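You operate a simulated robot arm through the tools that you are given. There is no shell and no other tool. Be economical: measure what you need, move in short steps, check, and stop when the job is done.

You are at the controls of a simulated robot arm. One attempt, no reset.

TASK
Unbolt the cream box on the rails and draw the white board out.
Fine: set the blue switch to OUT for the push head and leave it so; bring the box back, open its lid and leave it open; the board rests on the railed plate. Where these are worked on the way, their far stop is far enough and under half their travel is too little: cream box on the rails.
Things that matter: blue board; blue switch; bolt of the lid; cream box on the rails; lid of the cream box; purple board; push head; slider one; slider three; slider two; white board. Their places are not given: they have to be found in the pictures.

Only the result counts: the job must be done as asked and must still hold three seconds after the hand-in. Knocking over, shifting, dropping, spilling or breaking anything else fails it. A push-on lid holds only when it is set on centred and level and pressed home; a screw cap is set on level and turned clockwise until tight.

THE ROBOT
A 7-joint arm with a two-finger parallel gripper, fixed in place. Base frame: the origin is at the foot of the arm, x ahead of it, y to its left, z up; the work surface is at about z = 0.86. Units: m, degrees, N and s.
With the tool pointing down near the work surface it reaches from about 0.24 to 0.68 m from the base axis. Its first joint turns from -66.0 to 66.0 degrees. Payload 2.4 kg.
Tool frame: the origin (TCP) lies between the finger pads and is the grasp point; the fingertips stand 0.03 m ahead of it; z points along the fingers, y is the line along which they close. The gripper opens to 0.094 m. The fingers are 0.028 m wide and 0.01 m thick; the gripper's body (0.05 by 0.096 m) begins 0.055 m behind the TCP.
Orientation is that of the tool frame in the base frame, as a unit quaternion [x, y, z, w]. With the fingers straight down and closing along the base's y, the tool's x points along the base's -x, its y along +y and its z along -z.

THE INTERFACE
- The arm moves only by the tool send_rows. Its argument "increments" is a list of rows, each a list of 6 numbers: the shift along the tool's x, y, z in units of 25 mm (1.0 is 25 mm), then the turn, a rotation vector about the tool's x, y, z in units of 8 degrees (1.0 is 8 degrees). In form: [[dx, dy, dz, rx, ry, rz], ...]. A call has 1 to 8 rows; each row shifts and turns the commanded pose from where the row before left it, along the tool's axes as they then stand. "hand" is the closure in counts, from 0 (fully open) to 255 (shut), set as the call begins (left out, the last holds). A call with a number of a shift or a turn outside -1 to 1 is refused whole. Rows are played at 5 a second. More than 0.05 m and 8.6 degrees between two rows, or a gripper value outside its range, and nothing of the call is played. Where a pose cannot be reached the arm comes as near as it can. A force on the tool above 90 N (or 10 N above the force at the start of the call, whichever is more), or a blocked arm, ends the call early, and 0.2 s more pass. The fingers move at their own pace (about 0.153 m/s each) and stop on an object; they squeeze with about 24 N. The grip force told is the motor's: it shows also when the fingers shut on nothing. Time passes only in rows, and 0.2 s behind the last, so rows that do not move let the fingers close. It gives the time, the measured TCP pose, the force on the tool (base axes), the opening and the grip force at its end, in the units of the frame above (readings bear some noise), with the torque about the TCP (base axes, N m) and any sound that the robot's microphone picked up.
- Cameras (640 x 400 px; columns grow to the right, rows downward): "scene" is fixed at [0.0276, 0.4661, 1.4513]; the picture's right is [-0.71, -0.70, 0.00], its down [-0.37, 0.37, -0.85] and it looks along [0.60, -0.61, -0.52] (base axes); focal length 273 px, centre (320, 200). "wrist" rides on the gripper at [0.076, 0.014, -0.102] in the tool frame; the picture's right is [-0.18, 0.98, 0.00], its down [-0.75, -0.14, -0.64] and it looks along [-0.63, -0.12, 0.77] (tool axes); focal length 243 px, centre (320, 200).
- camera(camera): a new picture of that camera. No time passes.
- probe_pixels(camera, pixels): for up to 12 pixels [column, row] of the newest picture of that camera ("zoom" is the newest enlarged one), the place [x, y, z] in the base frame of the surface seen there, good to about 0.002 m, but the place of the scene camera against the robot may be out by one fixed shift of up to 0.025 m in any direction. No time passes.
- close_up(camera, box): a new picture of the part [left, top, right, bottom] of that camera's present view, enlarged. No time passes.
- hand_in(): hands the job in; it is judged then, once.

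Go step by step. Measure first, check grasps and placings, and put right what went wrong. The budget is 80 turns and 46 pictures, counting those below and the enlarged ones. Unless the task says otherwise, let go and move clear before handing in, and close with one line.

The tools are called as a command line: name --pt "numbers of a row" for each row, then --argument value for the rest, lists and objects as JSON in quotes. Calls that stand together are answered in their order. send_rows: Moves the arm, as the interface text tells. Its arguments: {"type":"object","properties":{"increments":{"type":"array","items":{"type":"array","items":{"type":"number"}}},"hand":{"type":"number"}},"required":["increments"]} The other tools are called the same way: camera (camera) takes a picture; probe_pixels (camera, pixels) gives the place of the surface under pixels of a picture; close_up (camera, box) takes an enlarged picture of a part of a camera's view; hand_in () hands the job in.

At the start:

```text
clock: 0.0
tool_pos: [0.3957, 0.0088, 1.3153]
orientation: [0.0, 1.0, -0.001, 0.0]
ft_force: [-0.1, 0.1, -0.4]
torque: [0.03, -0.02, 0.01]
gripper_width: 0.094
finger_force: 0.1
```

scene: 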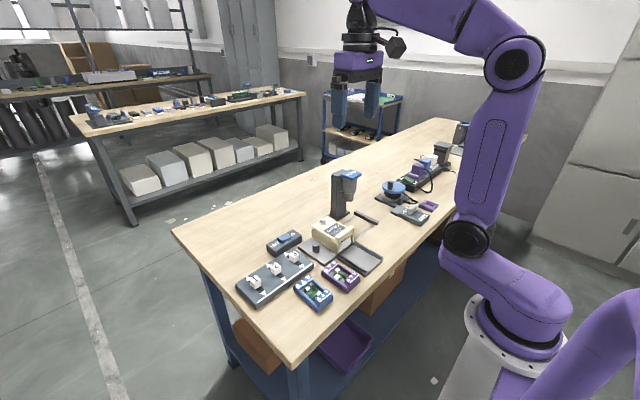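
wrist: 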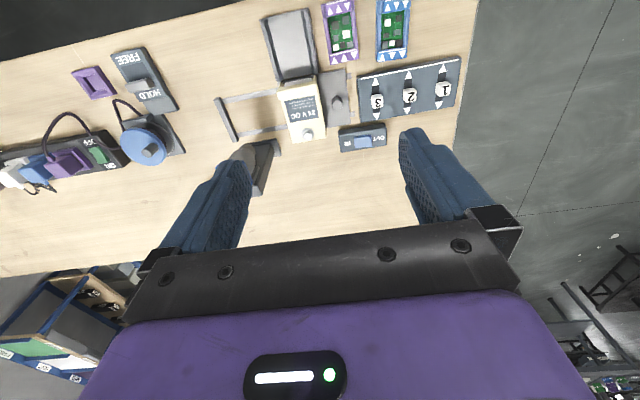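

The bench shows the cream box around scene (333,233), a switch at (284,242), a slider panel at (275,277), and boards at (315,293) and (341,276). I'll enlarge these from both cameras.

close_up --camera "scene" --box '[225, 160, 405, 320]'

close_up --camera "wrist" --box '[200, 0, 480, 175]'

```text
2.50 times, centred on (315, 240) of scene
```

zoom: 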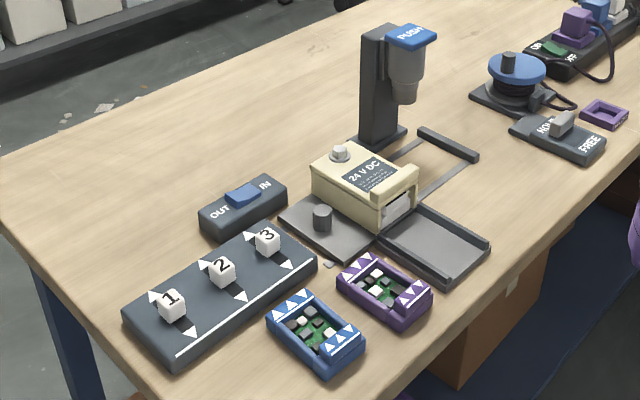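

```text
2.29 times, centred on (340, 88) of wrist
```

zoom: 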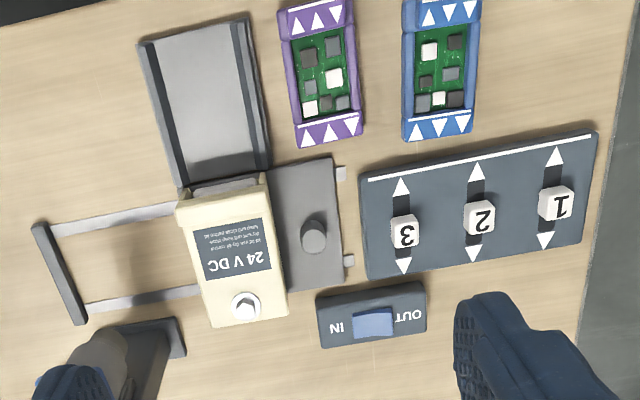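

The cream box has a hex bolt on top at zoom (243,306), with a knobbed foot plate at (314,236), rails running left to a stop bar, and the blue switch rocker at (372,322). I'll probe these.

probe_pixels --camera "zoom" --pixels '[[243, 306], [314, 230], [235, 245], [190, 195], [262, 180], [60, 270], [372, 318], [345, 330], [410, 315], [205, 100], [340, 175], [348, 262]]'

probe_pixels --camera "scene" --pixels '[[325, 221], [316, 247], [347, 172], [342, 192], [291, 237], [275, 245], [283, 239], [342, 212], [338, 245], [367, 217]]'

```text
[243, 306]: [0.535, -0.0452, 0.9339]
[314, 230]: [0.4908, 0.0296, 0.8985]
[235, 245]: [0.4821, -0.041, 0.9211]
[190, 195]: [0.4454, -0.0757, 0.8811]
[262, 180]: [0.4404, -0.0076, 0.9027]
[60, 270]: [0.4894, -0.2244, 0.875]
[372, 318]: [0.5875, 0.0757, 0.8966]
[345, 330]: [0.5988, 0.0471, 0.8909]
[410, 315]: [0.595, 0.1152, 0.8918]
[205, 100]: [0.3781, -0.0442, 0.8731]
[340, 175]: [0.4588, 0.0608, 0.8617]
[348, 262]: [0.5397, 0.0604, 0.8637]
```

```text
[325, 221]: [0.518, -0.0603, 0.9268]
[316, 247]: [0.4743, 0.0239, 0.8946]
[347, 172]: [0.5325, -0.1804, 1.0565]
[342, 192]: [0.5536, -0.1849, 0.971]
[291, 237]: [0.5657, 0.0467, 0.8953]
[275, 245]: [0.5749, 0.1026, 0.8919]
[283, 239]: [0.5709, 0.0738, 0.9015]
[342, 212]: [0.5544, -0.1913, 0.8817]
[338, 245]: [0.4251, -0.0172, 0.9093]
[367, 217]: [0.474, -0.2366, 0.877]
```

The wrist probe puts the bolt at (0.535,-0.045), the push head near (0.547,-0.173) and the rails along y. The switch rocker is near (0.588,0.078). I'll lower the arm for a closer view.

send_rows --pt "0 0.2 1 0 0 0" --pt "0 0.2 1 0 0 0" --pt "0 0.2 1 0 0 0" --pt "0 0.2 1 0 0 0" --pt "0 0.2 1 0 0 0" --pt "0 0.2 1 0 0 0" --pt "0 0.2 1 0 0 0" --pt "0 0.2 1 0 0 0" --hand 255

camera --camera "wrist"

```text
clock: 1.8
tool_pos: [0.3951, 0.051, 1.1142]
orientation: [0.0, 1.0, 0.0, 0.0]
ft_force: [-0.2, -0.3, 0.0]
torque: [-0.02, 0.01, 0.0]
gripper_width: 0.0001
finger_force: 24.2
```

```text
41 pictures are left
```

wrist: 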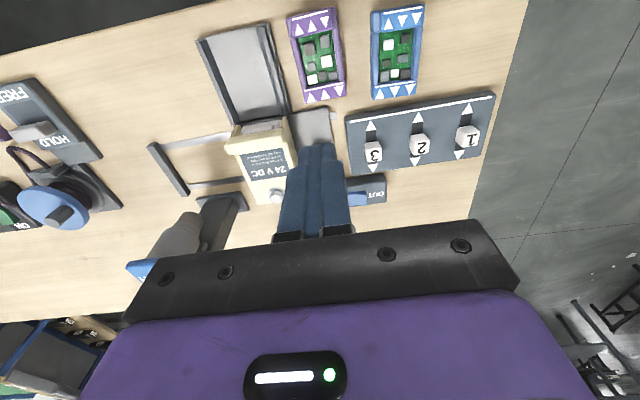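

The fingers block the view of the switch. I'll move forward and to the left so the box and switch sit in the upper, clear part of the picture.

send_rows --pt "-1 0.5 0 0 0 0" --pt "-1 0.5 0 0 0 0" --pt "-1 0.5 0 0 0 0" --pt "-1 0.5 0 0 0 0" --pt "-1 0 0 0 0 0"

close_up --camera "wrist" --box '[160, 0, 480, 200]'

```text
clock: 3.0
tool_pos: [0.5215, 0.0983, 1.1119]
orientation: [0.0, 1.0, 0.0, 0.0]
ft_force: [0.1, -0.2, -0.2]
torque: [0.03, 0.01, 0.02]
gripper_width: 0.0
finger_force: 24.1
```

```text
2.00 times, centred on (320, 100) of wrist
```

zoom: 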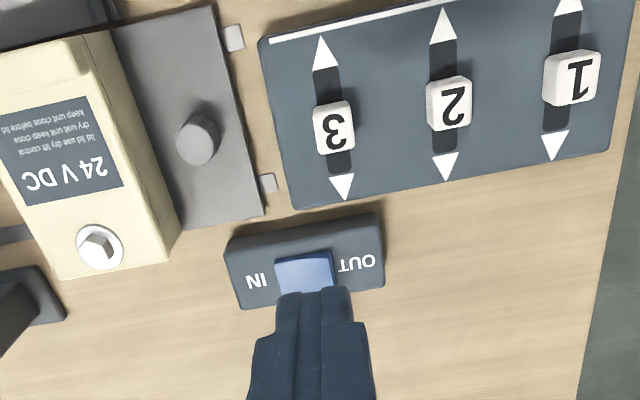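

I need to see the rocker's tilt, so I'll enlarge the switch further in the scene view and probe its height profile.

close_up --camera "scene" --box '[260, 220, 310, 260]'

probe_pixels --camera "wrist" --pixels '[[299, 135], [304, 133], [310, 132], [316, 131], [322, 130], [325, 129], [290, 140], [335, 133], [208, 122], [258, 70]]'

```text
10.00 times, centred on (285, 240) of scene
```

zoom: 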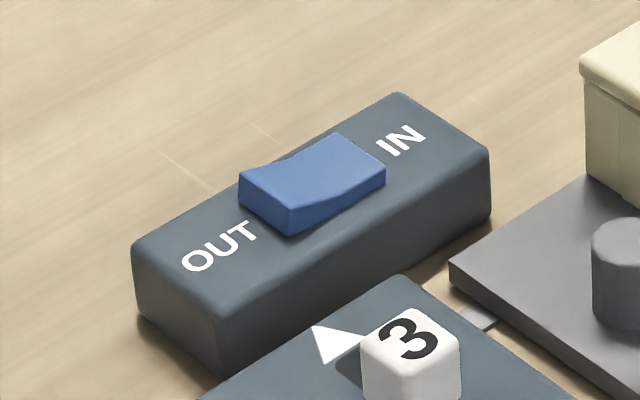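

```text
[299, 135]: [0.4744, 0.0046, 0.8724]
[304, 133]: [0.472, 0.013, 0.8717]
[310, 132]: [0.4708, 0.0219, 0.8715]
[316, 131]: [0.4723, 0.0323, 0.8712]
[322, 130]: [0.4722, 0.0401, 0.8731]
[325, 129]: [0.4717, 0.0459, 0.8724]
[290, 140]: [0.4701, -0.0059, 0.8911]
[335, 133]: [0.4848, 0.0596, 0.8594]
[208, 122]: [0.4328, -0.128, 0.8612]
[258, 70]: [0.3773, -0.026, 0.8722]
```

The rocker's OUT end stands tall and the IN end is depressed, so it is at IN. I'll probe its two ends.

probe_pixels --camera "zoom" --pixels '[[270, 185], [290, 178], [310, 168], [335, 158], [355, 155], [370, 165], [220, 250], [405, 140], [290, 205], [250, 170]]'

camera --camera "wrist"

```text
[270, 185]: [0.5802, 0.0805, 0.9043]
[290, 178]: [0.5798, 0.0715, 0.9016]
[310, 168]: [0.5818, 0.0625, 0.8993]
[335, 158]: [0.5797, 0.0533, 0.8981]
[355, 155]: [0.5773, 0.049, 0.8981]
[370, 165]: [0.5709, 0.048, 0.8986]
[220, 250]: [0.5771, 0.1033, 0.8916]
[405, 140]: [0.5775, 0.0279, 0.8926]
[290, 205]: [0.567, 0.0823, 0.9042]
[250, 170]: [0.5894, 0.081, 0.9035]
```

```text
38 pictures are left
```

wrist: 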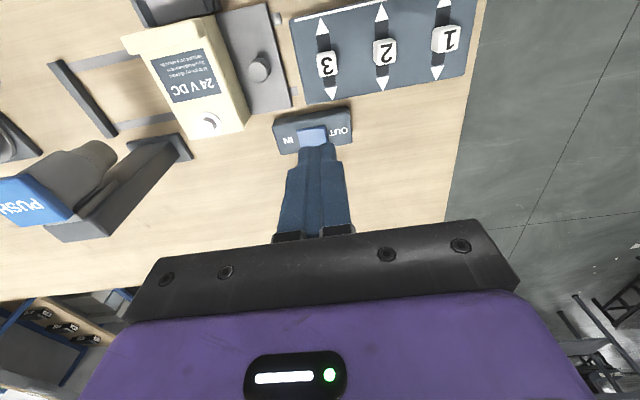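

Now I'll probe the same features with the wrist camera to get the scene shift and the exact positions.

probe_pixels --camera "wrist" --pixels '[[289, 141], [342, 132], [300, 134], [312, 134], [323, 132], [257, 66], [210, 122], [32, 208], [40, 190], [95, 155], [170, 150], [90, 100]]'

close_up --camera "wrist" --box '[260, 90, 370, 160]'

```text
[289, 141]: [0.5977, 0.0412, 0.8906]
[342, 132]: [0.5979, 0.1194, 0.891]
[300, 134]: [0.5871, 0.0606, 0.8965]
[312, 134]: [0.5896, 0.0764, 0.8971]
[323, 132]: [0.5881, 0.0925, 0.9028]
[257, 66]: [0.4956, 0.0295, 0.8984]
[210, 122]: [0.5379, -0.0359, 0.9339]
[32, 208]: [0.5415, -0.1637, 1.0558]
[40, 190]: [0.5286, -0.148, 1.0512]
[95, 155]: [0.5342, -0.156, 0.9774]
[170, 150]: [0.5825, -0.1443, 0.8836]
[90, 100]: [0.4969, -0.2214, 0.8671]
```

```text
5.71 times, centred on (315, 125) of wrist
```

zoom: 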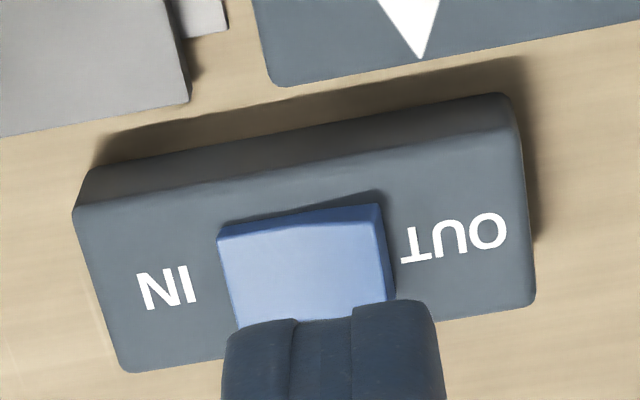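

The rocker's OUT end is at about (0.594,0.091,0.903) in the true frame. I'll move above it with the fingers shut, then press in small steps.

send_rows --pt "-0.97 -0.1 0.9 0 0 0" --pt "-0.97 -0.1 0.9 0 0 0" --pt "-0.97 -0.1 0.9 0 0 0" --pt "0 0 1 0 0 0" --pt "0 0 1 0 0 0" --pt "0 0 1 0 0 0" --pt "0 0 0.8 0 0 0"

close_up --camera "scene" --box '[250, 200, 330, 260]'

```text
clock: 4.6
tool_pos: [0.5935, 0.0909, 0.9515]
orientation: [0.0, 1.0, 0.0, 0.0]
ft_force: [-0.6, 0.3, -0.3]
torque: [0.0, -0.03, 0.03]
gripper_width: 0.0
finger_force: 23.7
```

```text
6.67 times, centred on (290, 230) of scene
```

zoom: 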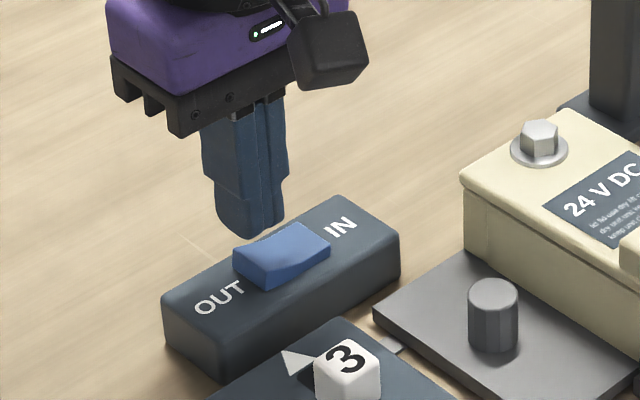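

The closed tips hang above the OUT end, so I'll press down.

send_rows --pt "0 0 0.4 0 0 0" --pt "0 0 0.3 0 0 0" --pt "0 0 0.2 0 0 0" --pt "0 0 0.15 0 0 0" --pt "0 0 0 0 0 0"

send_rows --pt "0 0 -0.7 0 0 0" --pt "0 0 -0.7 0 0 0"

close_up --camera "scene" --box '[250, 200, 330, 260]'

```text
clock: 5.8
tool_pos: [0.5929, 0.0929, 0.9285]
orientation: [0.0, 1.0, 0.0, 0.001]
ft_force: [-7.6, 0.8, 24.8]
torque: [-0.18, 0.28, -0.1]
gripper_width: 0.0004
finger_force: 24.1
heard: click
```

```text
clock: 6.4
tool_pos: [0.5934, 0.091, 0.9625]
orientation: [-0.001, 1.0, 0.0, 0.0]
ft_force: [0.3, -0.1, 0.4]
torque: [-0.01, 0.01, 0.01]
gripper_width: 0.0
finger_force: 23.9
```

```text
6.67 times, centred on (290, 230) of scene
```

zoom: 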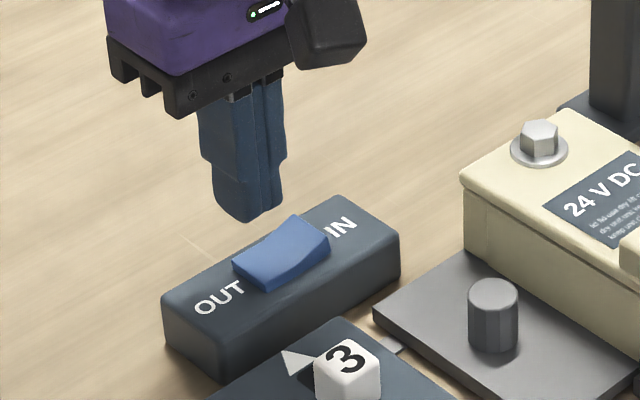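

A click was heard, and the OUT end is now down. Next I'll rise, move toward the knob and turn the tool +90° about its axis, so the camera sits on the +y side and the fingers close along x.

send_rows --pt "1 0 -1 0 0 0" --pt "1 0 -1 0 0 0" --pt "1 0 0 0 0 1" --pt "0 0 0 0 0 1" --pt "0 0 0 0 0 1" --pt "0 0 0 0 0 1" --pt "0 0 0 0 0 1" --hand 100

send_rows --pt "0 0 0 0 0 1" --pt "0 0 0 0 0 1" --pt "0 0 0 0 0 1" --pt "0 0 0 0 0 1" --pt "0 0 0 0 0 1" --pt "0 0 0 0 0 1" --pt "0 0 0 0 0 0.25"

camera --camera "wrist"

```text
clock: 8.0
tool_pos: [0.5192, 0.0908, 1.0114]
orientation: [0.343, 0.939, 0.001, 0.0]
ft_force: [-0.8, -0.9, -0.9]
torque: [0.0, -0.04, 0.01]
gripper_width: 0.0573
finger_force: 0.1
```

```text
clock: 9.6
tool_pos: [0.5199, 0.0919, 1.012]
orientation: [0.709, 0.706, -0.001, -0.001]
ft_force: [-0.6, -0.2, -0.4]
torque: [0.04, 0.01, 0.04]
gripper_width: 0.0574
finger_force: 0.1
```

```text
34 pictures are left
```

wrist: 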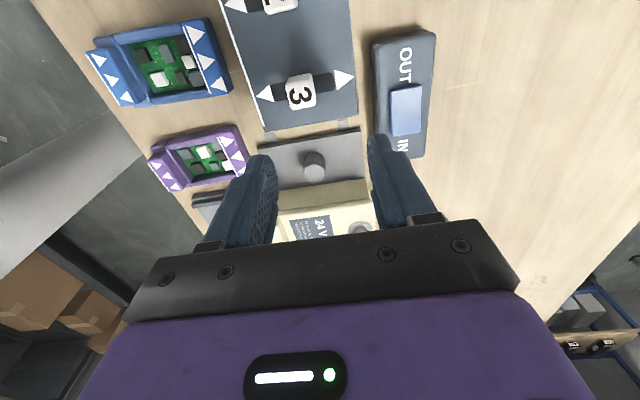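

probe_pixels --camera "wrist" --pixels '[[314, 158], [306, 160], [322, 159], [314, 153], [314, 180], [290, 165], [325, 195], [341, 122], [270, 134], [320, 232], [285, 188]]'

```text
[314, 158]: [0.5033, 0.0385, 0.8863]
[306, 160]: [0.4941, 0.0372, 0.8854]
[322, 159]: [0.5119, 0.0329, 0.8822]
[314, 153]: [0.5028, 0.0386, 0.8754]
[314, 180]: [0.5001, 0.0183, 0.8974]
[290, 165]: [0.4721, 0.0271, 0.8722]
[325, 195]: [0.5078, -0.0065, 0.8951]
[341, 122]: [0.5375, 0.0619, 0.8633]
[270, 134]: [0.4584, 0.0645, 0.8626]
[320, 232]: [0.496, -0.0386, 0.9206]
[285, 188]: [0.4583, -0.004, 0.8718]
```

The knob centre is about (0.501,0.029) with its top at 0.8985, over a plate at 0.872. I'll go over it, lower and grip along x.

send_rows --pt "-0.84 -0.25 0 0 0 0" --pt "-0.84 -0.25 0 0 0 0" --pt "-0.84 -0.25 0 0 0 0" --pt "0 0 1 0 0 0" --pt "0 0 1 0 0 0" --pt "0 0 1 0 0 0" --pt "0 0 1 0 0 0" --pt "0 0 0.2 0 0 0"

send_rows --pt "0 0 0 0 0 0" --pt "0 0 0 0 0 0" --pt "0 0 0 0 0 0" --hand 255

camera --camera "scene"

```text
clock: 11.4
tool_pos: [0.4994, 0.0297, 0.9063]
orientation: [0.707, 0.707, 0.0, 0.0]
ft_force: [0.1, 0.7, 0.1]
torque: [0.02, 0.02, 0.06]
gripper_width: 0.057
finger_force: 0.0
```

```text
clock: 12.2
tool_pos: [0.5005, 0.0283, 0.9076]
orientation: [0.708, 0.707, 0.0, 0.0]
ft_force: [-1.2, 0.0, -5.5]
torque: [0.02, -0.52, 0.01]
gripper_width: 0.0237
finger_force: 45.2
```

```text
33 pictures are left
```

scene: 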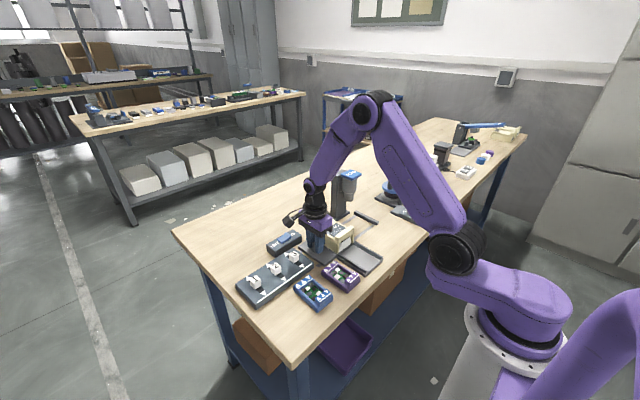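

The knob is gripped at 0.024 wide. I'll slide the box toward -y while watching the force.

send_rows --pt "-0.5 0 0 0 0 0" --pt "-0.6 0 0 0 0 0" --pt "-0.6 0 0 0 0 0" --pt "-0.6 0 0 0 0 0" --pt "-0.6 0 0 0 0 0" --pt "-0.6 0 0 0 0 0"

close_up --camera "scene" --box '[260, 140, 420, 260]'

```text
clock: 13.6
tool_pos: [0.5002, -0.0593, 0.9076]
orientation: [0.707, 0.707, 0.0, 0.0]
ft_force: [-3.8, -1.3, 1.4]
torque: [0.25, -0.48, 0.09]
gripper_width: 0.0233
finger_force: 44.9
```

```text
3.33 times, centred on (340, 200) of scene
```

zoom: 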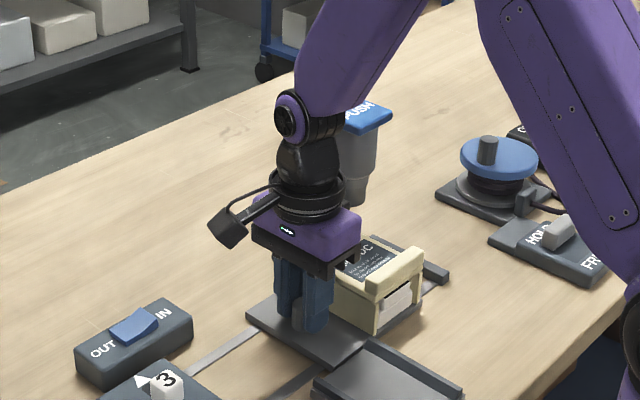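

The box follows the knob. I'll check the clearance between the wrist and the push-head cap by probing the cap edges.

probe_pixels --camera "zoom" --pixels '[[350, 122], [365, 130], [388, 116], [375, 108], [360, 150], [372, 175], [352, 200], [425, 255], [390, 245], [345, 205], [340, 215], [330, 170]]'

```text
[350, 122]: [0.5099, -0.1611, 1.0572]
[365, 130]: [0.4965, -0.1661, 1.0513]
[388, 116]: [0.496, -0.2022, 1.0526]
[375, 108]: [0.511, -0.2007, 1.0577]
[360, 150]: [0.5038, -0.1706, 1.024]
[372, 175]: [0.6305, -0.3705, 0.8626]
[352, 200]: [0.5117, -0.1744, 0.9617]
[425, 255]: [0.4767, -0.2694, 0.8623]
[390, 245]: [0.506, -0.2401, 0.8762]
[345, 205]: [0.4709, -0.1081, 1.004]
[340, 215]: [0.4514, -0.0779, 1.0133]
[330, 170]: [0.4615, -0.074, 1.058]
```

The cap's near edge is at true y ≈ -0.145, so the upright wrist would pass very close. I'll tilt the tool about 16° so its top leans to +y, then continue.

send_rows --pt "0 0 -0.04 0 -0.5 0" --pt "0 0 -0.02 0 -0.5 0" --pt "0 0 0 0 -0.5 0" --pt "0 0 0 0 -0.5 0"

send_rows --pt "-0.48 0 0.14 0 0 0" --pt "-0.48 0 0.14 0 0 0" --pt "-0.34 0 0.1 0 0 0"

close_up --camera "scene" --box '[280, 140, 420, 245]'

```text
clock: 14.6
tool_pos: [0.4991, -0.0581, 0.907]
orientation: [0.701, 0.7, -0.098, 0.098]
ft_force: [-2.5, 2.0, -8.1]
torque: [1.44, -0.42, 0.06]
gripper_width: 0.0237
finger_force: 44.9
```

```text
clock: 15.4
tool_pos: [0.4991, -0.0951, 0.9079]
orientation: [0.701, 0.7, -0.099, 0.099]
ft_force: [2.3, -2.1, -4.1]
torque: [-0.08, 0.4, -0.11]
gripper_width: 0.0237
finger_force: 44.9
```

```text
3.81 times, centred on (350, 192) of scene
```

zoom: 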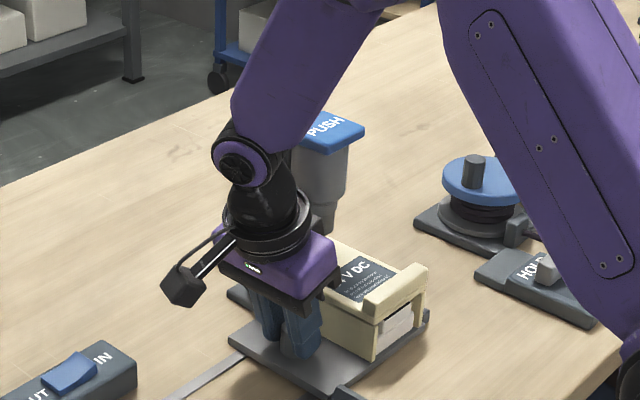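

No stop contact yet and the clearance looks fine. I'll continue in small steps to the far stop.

send_rows --pt "-0.2 0 0.058 0 0 0" --pt "-0.2 0 0.058 0 0 0" --pt "-0.2 0 0.058 0 0 0" --pt "-0.2 0 0.058 0 0 0" --pt "0 0 0 0 0 0"

```text
clock: 16.6
tool_pos: [0.4998, -0.1065, 0.9057]
orientation: [0.698, 0.703, -0.097, 0.096]
ft_force: [-5.9, 35.0, -9.5]
torque: [0.9, -0.38, 0.01]
gripper_width: 0.0241
finger_force: 45.4
```

Force rose to 35 N at y ≈ -0.1065, so this is the far stop after about 0.135 m of travel. I'll release and back out along the tool axis.

send_rows --pt "0.2 0 0 0 0 0" --pt "0 0 0 0 0 0" --pt "0 0 0 0 0 0" --hand 130

send_rows --pt "0 0 -1 0 0 0" --pt "0.2 0 -1 0 0 0" --pt "0.4 0 -1 0 0 0" --pt "0.6 0 -1 0 0.5 0" --pt "0.5 0 -1 0 0.5 0" --pt "0.3 0 -1 0 0.5 0" --pt "0 0 -1 0 0.5 0" --pt "0 0 -1 0 0 0"

camera --camera "wrist"

close_up --camera "scene" --box '[280, 140, 420, 245]'

```text
clock: 17.4
tool_pos: [0.499, -0.1088, 0.9067]
orientation: [0.701, 0.7, -0.099, 0.098]
ft_force: [-0.2, -0.7, -0.2]
torque: [0.0, 0.02, 0.03]
gripper_width: 0.0461
finger_force: 0.0
```

```text
clock: 19.2
tool_pos: [0.4996, -0.022, 1.0898]
orientation: [0.707, 0.707, 0.0, -0.001]
ft_force: [0.7, 0.8, 0.2]
torque: [0.01, 0.02, 0.04]
gripper_width: 0.0462
finger_force: 0.1
```

```text
30 pictures are left
```

wrist: 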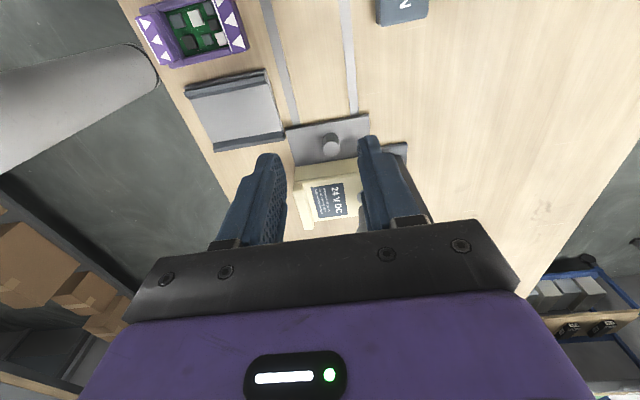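

```text
3.81 times, centred on (350, 192) of scene
```

zoom: 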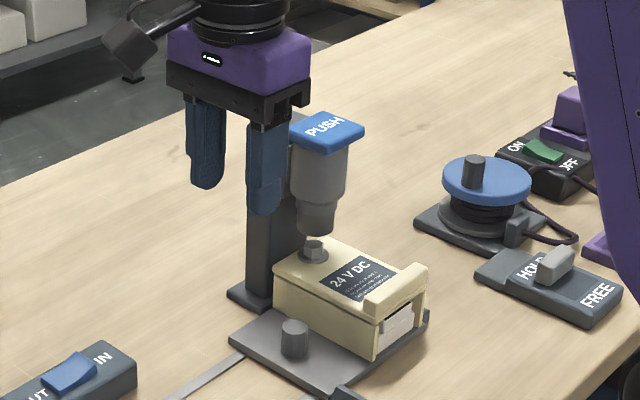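

The bolt is now directly under the push head. I'll probe the cap's top for the press point.

probe_pixels --camera "zoom" --pixels '[[325, 125], [296, 135], [325, 147], [358, 130], [332, 112], [315, 200], [313, 245], [395, 318], [270, 200]]'

```text
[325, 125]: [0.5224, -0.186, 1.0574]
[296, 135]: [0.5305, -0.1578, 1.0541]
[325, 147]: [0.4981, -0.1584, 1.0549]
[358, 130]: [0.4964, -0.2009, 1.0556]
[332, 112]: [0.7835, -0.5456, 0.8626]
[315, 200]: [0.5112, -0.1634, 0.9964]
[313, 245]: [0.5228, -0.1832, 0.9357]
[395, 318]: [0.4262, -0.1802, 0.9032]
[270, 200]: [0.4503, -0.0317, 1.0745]
```

The cap centre in the true frame is about (0.537,-0.167), with its top at 1.057. I'll shut the fingers and hover above it.

send_rows --pt "0 0 -1 0 0 0" --pt "-0.9 0.25 -0.4 0 0 0" --pt "-1 0.25 0 0 0 0" --pt "-1 0.25 0 0 0 0" --pt "-1 0.25 0 0 0 0" --pt "-1 0.25 0 0 0 0" --pt "-0.9 0.25 0 0 0 0" --hand 255

close_up --camera "scene" --box '[280, 120, 420, 225]'

```text
clock: 20.8
tool_pos: [0.5391, -0.1683, 1.1254]
orientation: [0.707, 0.707, 0.0, -0.001]
ft_force: [0.4, -0.4, -0.3]
torque: [-0.02, -0.02, 0.04]
gripper_width: 0.0
finger_force: 24.4
```

```text
3.81 times, centred on (350, 172) of scene
```

zoom: 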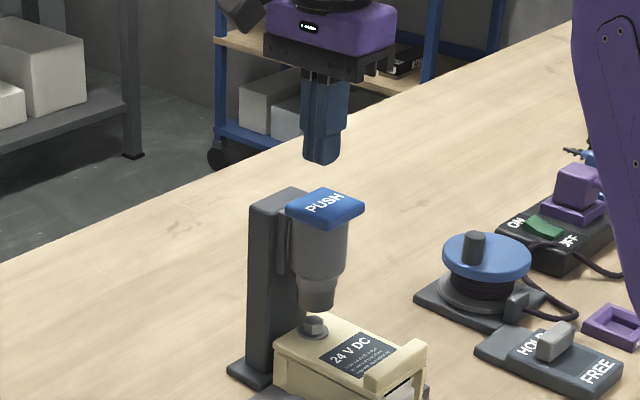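

The tips are centred over the PUSH cap. I'll press down in steps.

send_rows --pt "0 0 1 0 0 0" --pt "0 0 0.5 0 0 0" --pt "0 0 0.3 0 0 0" --pt "0 0 0.3 0 0 0" --pt "0 0 0.3 0 0 0" --pt "0 0 0 0 0 0"

```text
clock: 22.2
tool_pos: [0.5379, -0.1685, 1.0641]
orientation: [0.707, 0.707, 0.0, 0.0]
ft_force: [0.6, -1.3, 3.7]
torque: [-0.13, 0.0, 0.03]
gripper_width: 0.0
finger_force: 24.1
```

The cap is yielding at about 4 N. I'll continue pressing.

send_rows --pt "0 0 0.25 0 0 0" --pt "0 0 0.25 0 0 0" --pt "0 0 0.25 0 0 0" --pt "0 0 0.25 0 0 0" --pt "0 0 0 0 0 0" --pt "0 0 0 0 0 0"

close_up --camera "scene" --box '[280, 120, 420, 225]'

```text
clock: 22.9
tool_pos: [0.5374, -0.1675, 1.062]
orientation: [0.707, 0.707, 0.003, 0.005]
ft_force: [-14.9, 4.8, 25.4]
torque: [0.46, 0.61, 0.19]
gripper_width: 0.0
finger_force: 24.0
stopped in row 3: the force on the tool passed its limit at 100 N (the readings are from after the stop); the commanded pose is now the measured one
```

```text
3.81 times, centred on (350, 172) of scene
```

zoom: 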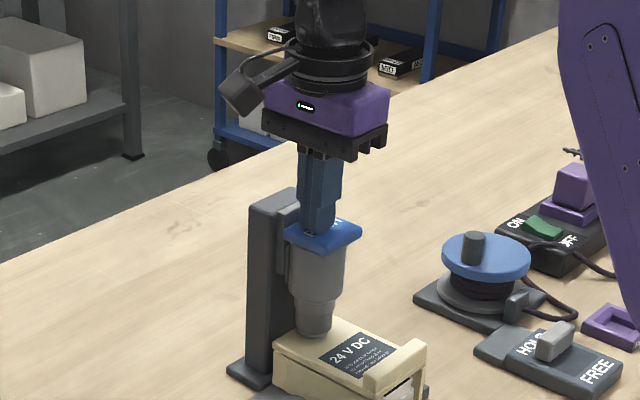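

The head bottomed out over the bolt with more than 100 N for a moment. I'll dwell a second at the current light force, then rise and look.

send_rows --pt "0 0 0.05 0 0 0" --pt "0 0 0 0 0 0" --pt "0 0 0 0 0 0" --pt "0 0 0 0 0 0" --pt "0 0 0 0 0 0"

send_rows --pt "0 0 -0.5 0 0 0" --pt "0 0 -1 0 0 0" --pt "0 0 -1 0 0 0" --pt "0 0 -0.8 0 0 0"

close_up --camera "scene" --box '[300, 160, 400, 235]'

```text
clock: 24.2
tool_pos: [0.538, -0.167, 1.0673]
orientation: [0.707, 0.707, 0.004, 0.009]
ft_force: [-15.2, 5.8, 24.7]
torque: [0.52, 0.55, 0.15]
gripper_width: 0.0
finger_force: 24.2
stopped in row 5: the force on the tool passed its limit at 91 N (the readings are from after the stop); the commanded pose is now the measured one
```

```text
clock: 25.2
tool_pos: [0.5368, -0.1675, 1.1485]
orientation: [0.707, 0.707, 0.005, 0.01]
ft_force: [0.5, -0.3, 0.3]
torque: [-0.02, 0.0, -0.01]
gripper_width: 0.0
finger_force: 23.9
```

```text
5.33 times, centred on (350, 198) of scene
```

zoom: 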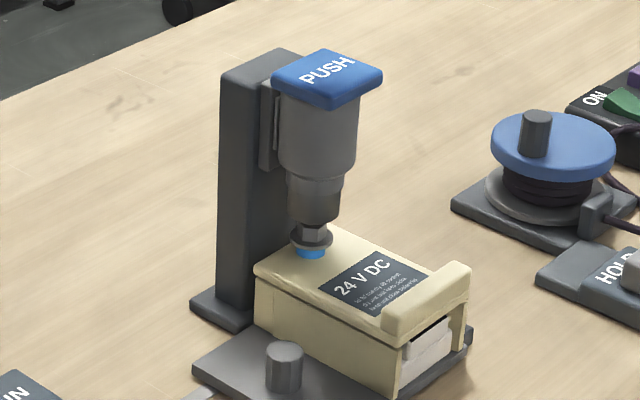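

The bolt has risen and shows a blue collar at zoom (312,252). I'll enlarge it and probe to see if it's fully out and clear of the nozzle.

close_up --camera "scene" --box '[330, 185, 370, 215]'

probe_pixels --camera "zoom" --pixels '[[440, 160], [450, 280], [440, 330], [450, 400], [450, 440], [460, 480]]'

```text
13.33 times, centred on (350, 200) of scene
```

zoom: 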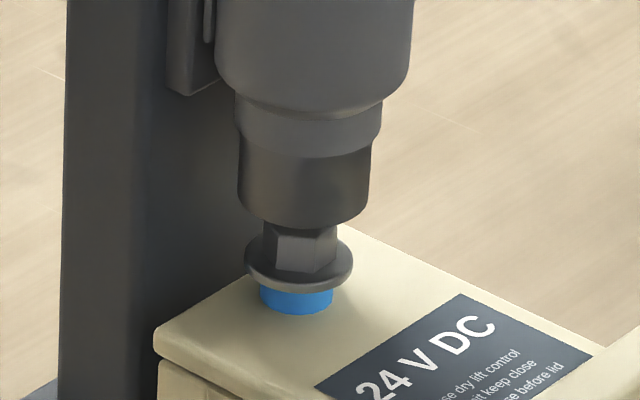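

```text
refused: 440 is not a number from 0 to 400
```

probe_pixels --camera "zoom" --pixels '[[300, 215], [290, 250], [340, 250], [300, 280], [300, 302], [350, 200], [250, 190], [200, 335], [310, 100], [330, 235]]'

```text
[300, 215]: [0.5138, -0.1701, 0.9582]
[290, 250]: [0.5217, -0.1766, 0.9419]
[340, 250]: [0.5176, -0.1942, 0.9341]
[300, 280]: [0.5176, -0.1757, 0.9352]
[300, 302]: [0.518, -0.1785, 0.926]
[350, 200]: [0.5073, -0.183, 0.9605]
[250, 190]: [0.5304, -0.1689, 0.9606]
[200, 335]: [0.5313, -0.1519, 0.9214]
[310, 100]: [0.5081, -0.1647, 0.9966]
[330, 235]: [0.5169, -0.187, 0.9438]
```

The bolt flange has lifted about 9 mm, with the lid at 0.921, and the bolt clears the nozzle bottom at 0.957, so it is free. I'll go back to the knob, tilted as before.

send_rows --pt "0.95 -0.38 0 0 0 0" --pt "0.95 -0.38 0 0 0 0" --pt "0.95 -0.38 0 0 0 0" --pt "0.95 -0.38 0 0 0 0" --pt "0 0 0 0 -0.7 0" --pt "0 0 0 0 -0.7 0" --pt "0 0 0 0 -0.7 0" --hand 100

```text
clock: 26.8
tool_pos: [0.4991, -0.0725, 1.1466]
orientation: [0.7, 0.698, -0.099, 0.113]
ft_force: [-0.4, 0.1, -0.4]
torque: [0.0, 0.0, 0.01]
gripper_width: 0.0571
finger_force: 0.2
```

send_rows --pt "0.51 0 1 0 0 0" --pt "0.51 0 1 0 0 0" --pt "0.5 0 1 0 0 0" --pt "0 0 1 0 0 0" --pt "0 0 1 0 0 0" --pt "0 0 1 0 0 0" --pt "0 0 1 0 0 0" --pt "0 0 0.8 0 0 0"

close_up --camera "scene" --box '[280, 150, 400, 240]'

```text
clock: 28.6
tool_pos: [0.5035, -0.0956, 0.9475]
orientation: [0.701, 0.697, -0.098, 0.113]
ft_force: [-0.2, 0.4, 0.6]
torque: [0.01, 0.01, -0.01]
gripper_width: 0.0571
finger_force: 0.1
```

```text
4.44 times, centred on (340, 195) of scene
```

zoom: 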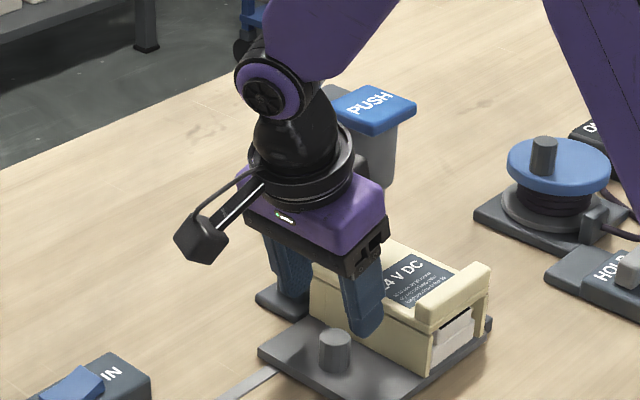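

Aligned with the knob. I'll make the last 4 cm descent and grip.

send_rows --pt "0 -0.1 1 0 0 0" --pt "0 0 0.64 0 0 0" --pt "0 0 0 0 0 0"

send_rows --pt "0 0 0 0 0 0" --pt "0 0 0 0 0 0" --pt "0 0 0 0 0 0" --hand 255

```text
clock: 29.4
tool_pos: [0.5016, -0.1055, 0.91]
orientation: [0.701, 0.698, -0.098, 0.113]
ft_force: [-0.7, 0.1, -0.5]
torque: [0.01, -0.02, -0.03]
gripper_width: 0.0571
finger_force: 0.0
```

```text
clock: 30.2
tool_pos: [0.5002, -0.1054, 0.91]
orientation: [0.7, 0.699, -0.1, 0.111]
ft_force: [-15.9, 1.8, 3.8]
torque: [-0.06, 1.24, 0.09]
gripper_width: 0.0237
finger_force: 44.7
```

Gripped. I'll pull the box back about 0.134 m along +y.

send_rows --pt "0.4 0 -0.12 0 0 0" --pt "0.67 0 -0.208 0 0 0" --pt "0.67 0 -0.208 0 0 0" --pt "0.67 0 -0.208 0 0 0" --pt "0.67 0 -0.208 0 0 0" --pt "0.67 0 -0.208 0 0 0" --pt "0.67 0 -0.208 0 0 0" --pt "0.67 0 -0.208 0 0 0"

send_rows --pt "0.1 0 -0.03 0 0 0" --pt "0.1 0 -0.03 0 0 0" --pt "0.1 0 -0.03 0 0 0" --pt "0 0 0 0 0 0"

close_up --camera "scene" --box '[260, 170, 400, 275]'

```text
clock: 32.0
tool_pos: [0.5001, 0.0233, 0.91]
orientation: [0.701, 0.696, -0.101, 0.112]
ft_force: [-9.1, -18.4, -10.4]
torque: [0.07, 1.08, 0.22]
gripper_width: 0.0239
finger_force: 45.5
```

```text
clock: 33.0
tool_pos: [0.4995, 0.0288, 0.9118]
orientation: [0.704, 0.694, -0.104, 0.111]
ft_force: [-11.1, -35.1, 1.5]
torque: [-0.74, 0.95, 0.05]
gripper_width: 0.0239
finger_force: 44.9
```

```text
3.81 times, centred on (330, 222) of scene
```

zoom: 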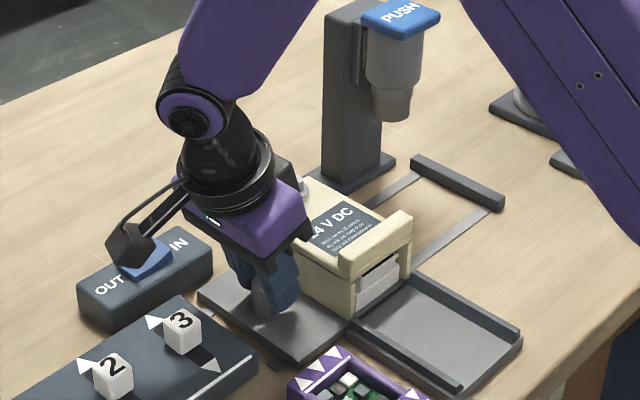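

The box is home again (35 N at y=0.0288). I'll release, back off and look closely at the box.

send_rows --pt "-0.2 0 0 0 0 0" --pt "0 0 0 0 0 0" --pt "0 0 0 0 0 0" --hand 100

send_rows --pt "0 0 -1 0 0 0" --pt "0 0 -1 0 0 0" --pt "0 0 -1 0 0.5 0" --pt "0 0 -1 0 0.5 0" --pt "0 0 -1 0 0.5 0" --pt "0 0 -1 0 0.6 0" --pt "0 0 -1 0 0 0" --pt "0.5 0 -1 0 0 0"

camera --camera "wrist"

close_up --camera "scene" --box '[290, 195, 390, 270]'

```text
clock: 33.8
tool_pos: [0.5024, 0.0314, 0.9128]
orientation: [0.7, 0.698, -0.099, 0.114]
ft_force: [-0.7, -0.6, 0.3]
torque: [-0.03, -0.01, -0.04]
gripper_width: 0.0575
finger_force: 0.0
```

```text
clock: 35.6
tool_pos: [0.4975, 0.0782, 1.1075]
orientation: [0.707, 0.707, 0.004, 0.009]
ft_force: [0.5, 0.1, 0.2]
torque: [-0.01, 0.0, 0.0]
gripper_width: 0.057
finger_force: 0.1
```

```text
22 pictures are left
```

wrist: 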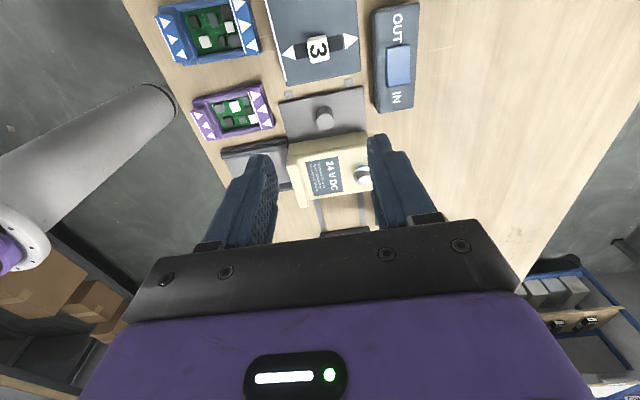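

```text
5.33 times, centred on (340, 232) of scene
```

zoom: 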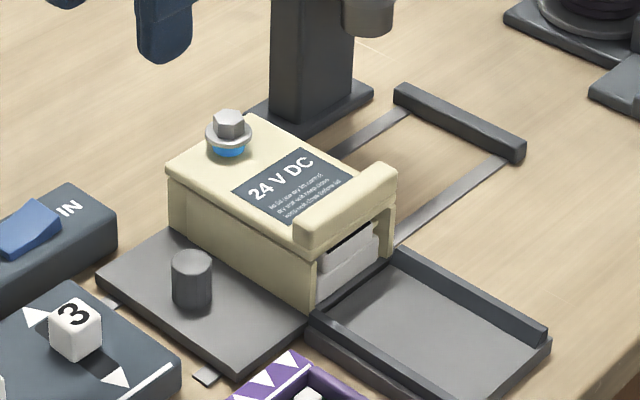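

The lid has a raised lip at its -x end, zoom (345,205). I'll enlarge to see the hinge and seam details.

close_up --camera "scene" --box '[318, 210, 374, 255]'

probe_pixels --camera "zoom" --pixels '[[330, 180], [410, 110], [230, 215], [320, 215], [260, 270], [340, 280], [425, 170], [260, 165], [20, 90], [180, 290], [300, 310], [380, 130]]'

```text
8.89 times, centred on (346, 232) of scene
```

zoom: 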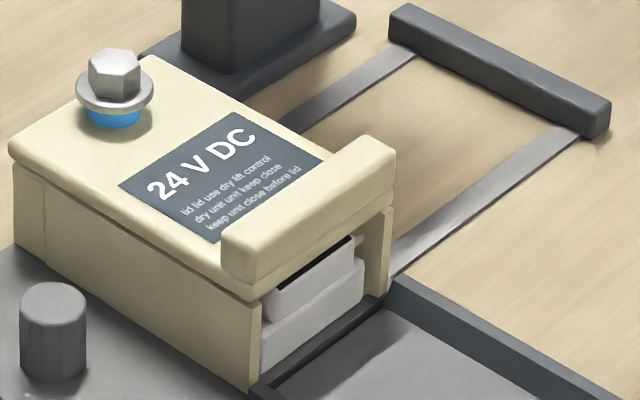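

```text
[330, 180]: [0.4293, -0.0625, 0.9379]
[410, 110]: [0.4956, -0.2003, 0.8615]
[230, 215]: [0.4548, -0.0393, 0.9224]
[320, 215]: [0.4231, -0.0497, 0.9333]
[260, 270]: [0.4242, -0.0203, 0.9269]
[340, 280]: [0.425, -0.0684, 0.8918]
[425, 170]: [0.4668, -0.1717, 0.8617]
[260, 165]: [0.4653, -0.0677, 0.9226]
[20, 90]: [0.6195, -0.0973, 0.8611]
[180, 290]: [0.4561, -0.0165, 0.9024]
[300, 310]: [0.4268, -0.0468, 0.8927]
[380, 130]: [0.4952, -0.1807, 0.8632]
```

probe_pixels --camera "zoom" --pixels '[[228, 228], [250, 262], [372, 145], [390, 175], [300, 190], [320, 200], [310, 225], [330, 262], [310, 290], [310, 325], [20, 160], [150, 65]]'

probe_pixels --camera "wrist" --pixels '[[297, 157], [293, 155], [290, 170], [304, 195], [299, 170], [340, 140], [362, 172], [324, 117], [366, 140]]'

```text
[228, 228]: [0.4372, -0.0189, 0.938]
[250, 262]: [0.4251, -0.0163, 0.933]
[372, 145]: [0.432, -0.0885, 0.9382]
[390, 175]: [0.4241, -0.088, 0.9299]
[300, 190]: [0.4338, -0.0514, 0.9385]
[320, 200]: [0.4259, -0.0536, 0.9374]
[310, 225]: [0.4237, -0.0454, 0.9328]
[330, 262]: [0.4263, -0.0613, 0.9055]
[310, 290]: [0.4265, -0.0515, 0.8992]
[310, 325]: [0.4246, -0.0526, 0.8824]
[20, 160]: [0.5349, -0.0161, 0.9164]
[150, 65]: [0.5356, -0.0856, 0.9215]
```

```text
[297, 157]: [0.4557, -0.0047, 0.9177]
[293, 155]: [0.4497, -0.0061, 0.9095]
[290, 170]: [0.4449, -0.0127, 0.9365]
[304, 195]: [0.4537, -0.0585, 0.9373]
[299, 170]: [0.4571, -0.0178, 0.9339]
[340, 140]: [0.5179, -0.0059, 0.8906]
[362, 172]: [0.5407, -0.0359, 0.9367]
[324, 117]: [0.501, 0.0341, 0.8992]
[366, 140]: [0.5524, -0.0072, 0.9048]
```

The lip is at true x 0.443–0.456, y -0.005 to -0.077, with its top at 0.9385. It is 72 mm long, so I can grip it end-to-end along y and let it pivot in the pads as the lid swings. I'll turn the tool back to close along y.

send_rows --pt "0 0 0 0.13 0.05 0" --pt "0 0 0 0 0 -1" --pt "0 0 0 0 0 -1" --pt "0 0 0 0 0 -1" --pt "0 0 0 0 0 -1" --pt "0 0 0 0 0 -1" --pt "0 0 0 0 0 -1" --hand 0

send_rows --pt "0 0 0 0 0 -1" --pt "0 0 0 0 0 -1" --pt "0 0 0 0 0 -1" --pt "0 0 0 0 0 -1" --pt "0 0 0 0 0 -1" --pt "0 0 0 0 0 -0.25"

send_rows --pt "0.4 -0.95 0 0 0 0" --pt "0.4 -0.95 0 0 0 0" --pt "0.4 -0.95 0 0 0 0" --pt "0.4 -0.95 0 0 0 0" --pt "0.3 -0.97 0 0 0 0"

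camera --camera "wrist"

```text
clock: 37.2
tool_pos: [0.4973, 0.0778, 1.1061]
orientation: [0.358, 0.934, 0.001, 0.001]
ft_force: [-0.4, 0.0, 0.6]
torque: [-0.01, 0.02, 0.01]
gripper_width: 0.0941
finger_force: 0.0
```

```text
clock: 38.6
tool_pos: [0.4973, 0.0787, 1.1067]
orientation: [-0.001, 1.0, 0.0, 0.002]
ft_force: [0.9, -0.7, 0.1]
torque: [-0.01, 0.0, 0.01]
gripper_width: 0.0941
finger_force: 0.0
```

```text
clock: 39.8
tool_pos: [0.4485, -0.0407, 1.1086]
orientation: [0.0, 1.0, 0.0, 0.001]
ft_force: [0.1, -0.2, -0.6]
torque: [0.04, -0.01, 0.0]
gripper_width: 0.0939
finger_force: 0.0
```

```text
19 pictures are left
```

wrist: 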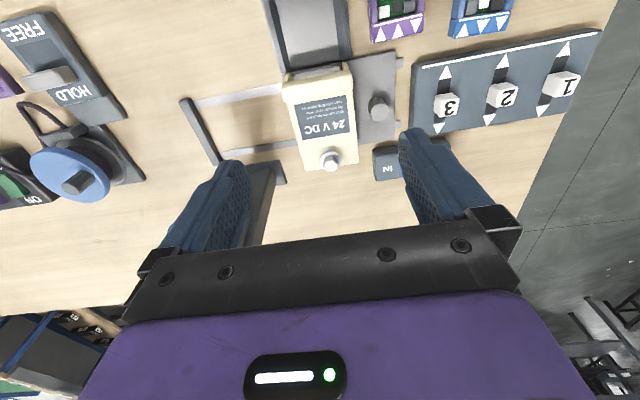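

probe_pixels --camera "wrist" --pixels '[[285, 88], [350, 72], [318, 80], [318, 84], [318, 76], [283, 95], [352, 85], [300, 125], [331, 158], [305, 168], [357, 160]]'

close_up --camera "wrist" --box '[240, 40, 400, 190]'

```text
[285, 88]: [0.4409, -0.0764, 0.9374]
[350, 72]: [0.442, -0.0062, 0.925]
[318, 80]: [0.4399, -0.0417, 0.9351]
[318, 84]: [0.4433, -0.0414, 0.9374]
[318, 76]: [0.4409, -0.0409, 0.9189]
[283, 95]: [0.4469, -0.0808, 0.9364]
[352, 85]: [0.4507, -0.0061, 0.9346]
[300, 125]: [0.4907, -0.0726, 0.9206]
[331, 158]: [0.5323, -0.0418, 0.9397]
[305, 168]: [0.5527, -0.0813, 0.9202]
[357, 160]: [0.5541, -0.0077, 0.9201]
```

```text
2.67 times, centred on (320, 115) of wrist
```

zoom: 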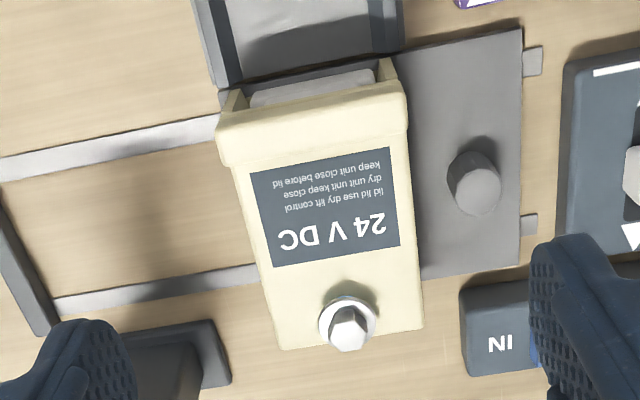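

The lip spans y -0.081 to -0.005 and is centred at (0.447,-0.043). I'll descend straddling it, then close on its ends.

send_rows --pt "0.06 -0.08 1 0 0 0" --pt "0 0 1 0 0 0" --pt "0 0 1 0 0 0" --pt "0 0 1 0 0 0" --pt "0 0 1 0 0 0" --pt "0 0 1 0 0 0" --pt "0 0 0.32 0 0 0" --pt "0 0 0 0 0 0"

send_rows --pt "0 0 0 0 0 0" --pt "0 0 0 0 0 0" --hand 255

close_up --camera "scene" --box '[290, 185, 390, 260]'

```text
clock: 41.6
tool_pos: [0.4486, -0.0428, 0.9506]
orientation: [0.001, 1.0, 0.0, 0.002]
ft_force: [-0.2, -0.6, -0.7]
torque: [0.01, -0.01, 0.01]
gripper_width: 0.094
finger_force: 0.0
```

```text
clock: 42.2
tool_pos: [0.449, -0.0437, 0.9498]
orientation: [0.001, 1.0, -0.001, 0.002]
ft_force: [0.7, -19.4, -7.3]
torque: [-0.54, -0.41, 0.48]
gripper_width: 0.078
finger_force: 45.0
```

```text
5.33 times, centred on (340, 222) of scene
```

zoom: 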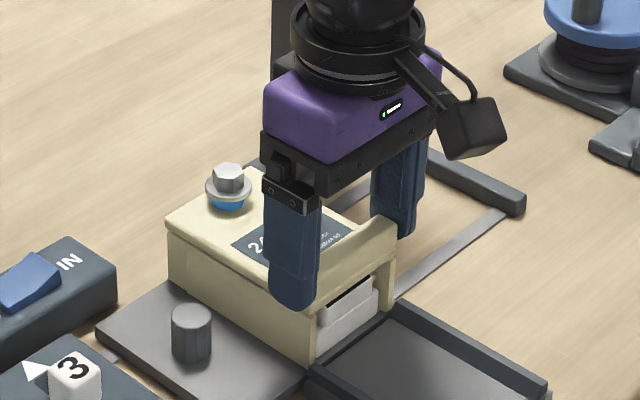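

Gripped at 0.078 m. I'll test-lift along an arc about an assumed hinge at x≈0.554, first 20°.

send_rows --pt "-0.06 -0.02 -0.37 0 0 0" --pt "-0.1 -0.02 -0.37 0 0 0" --pt "-0.13 0 -0.35 0 0 0" --pt "-0.15 0 -0.35 0 0 0" --pt "0 0 0 0 0 0"

close_up --camera "scene" --box '[290, 185, 390, 260]'

```text
clock: 43.4
tool_pos: [0.461, -0.0429, 0.9857]
orientation: [0.0, 1.0, 0.0, 0.001]
ft_force: [-0.4, 0.2, -0.5]
torque: [-0.01, -0.01, 0.04]
gripper_width: 0.0001
finger_force: 33.3
```

```text
5.33 times, centred on (340, 222) of scene
```

zoom: 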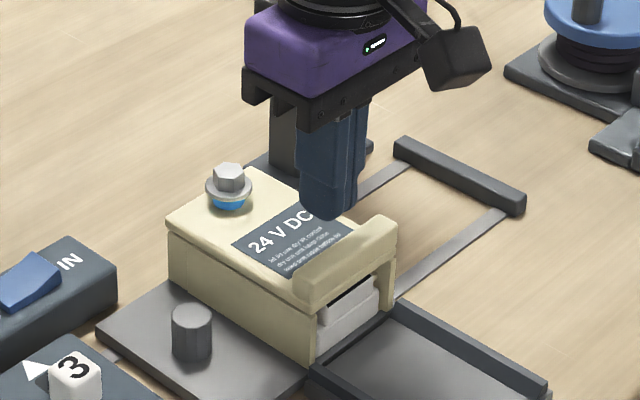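

The grip slipped off and the lid appears still shut, because I held only the lip's rounded upper edge. The lip is slightly wider than the box, so I'll regrip 10 mm deeper and lift slowly while reading the force.

send_rows --pt "0.25 0 0 0 0 0" --pt "0.25 0 0 0 0 0" --pt "0 0 0 0 0 0" --hand 0

send_rows --pt "0 0 0.9 0 0 0" --pt "0 0 0.9 0 0 0" --pt "0 0 0 0 0 0"

send_rows --pt "0 0 0 0 0 0" --pt "0 0 0 0 0 0" --pt "0 0 0 0 0 0" --hand 255

send_rows --pt "0 0 -0.08 0 0 0" --pt "0 0 -0.08 0 0 0" --pt "0 0 0 0 0 0"

```text
clock: 44.2
tool_pos: [0.4487, -0.0434, 0.9859]
orientation: [0.0, 1.0, 0.0, 0.001]
ft_force: [0.6, 0.5, -0.5]
torque: [0.01, 0.0, -0.01]
gripper_width: 0.094
finger_force: 0.2
```

```text
clock: 45.0
tool_pos: [0.448, -0.0442, 0.9378]
orientation: [0.0, 1.0, 0.0, 0.001]
ft_force: [-1.1, -1.1, -0.4]
torque: [0.0, 0.03, -0.03]
gripper_width: 0.0942
finger_force: 0.2
```

```text
clock: 45.8
tool_pos: [0.4477, -0.044, 0.939]
orientation: [0.0, 1.0, 0.0, 0.001]
ft_force: [-1.8, -12.4, -5.5]
torque: [-0.69, -0.18, 0.23]
gripper_width: 0.0779
finger_force: 45.4
```

```text
clock: 46.6
tool_pos: [0.4465, -0.0459, 0.9426]
orientation: [0.001, 1.0, 0.0, -0.002]
ft_force: [-0.8, -21.1, -38.9]
torque: [-0.2, 0.12, 0.26]
gripper_width: 0.0778
finger_force: 44.9
```

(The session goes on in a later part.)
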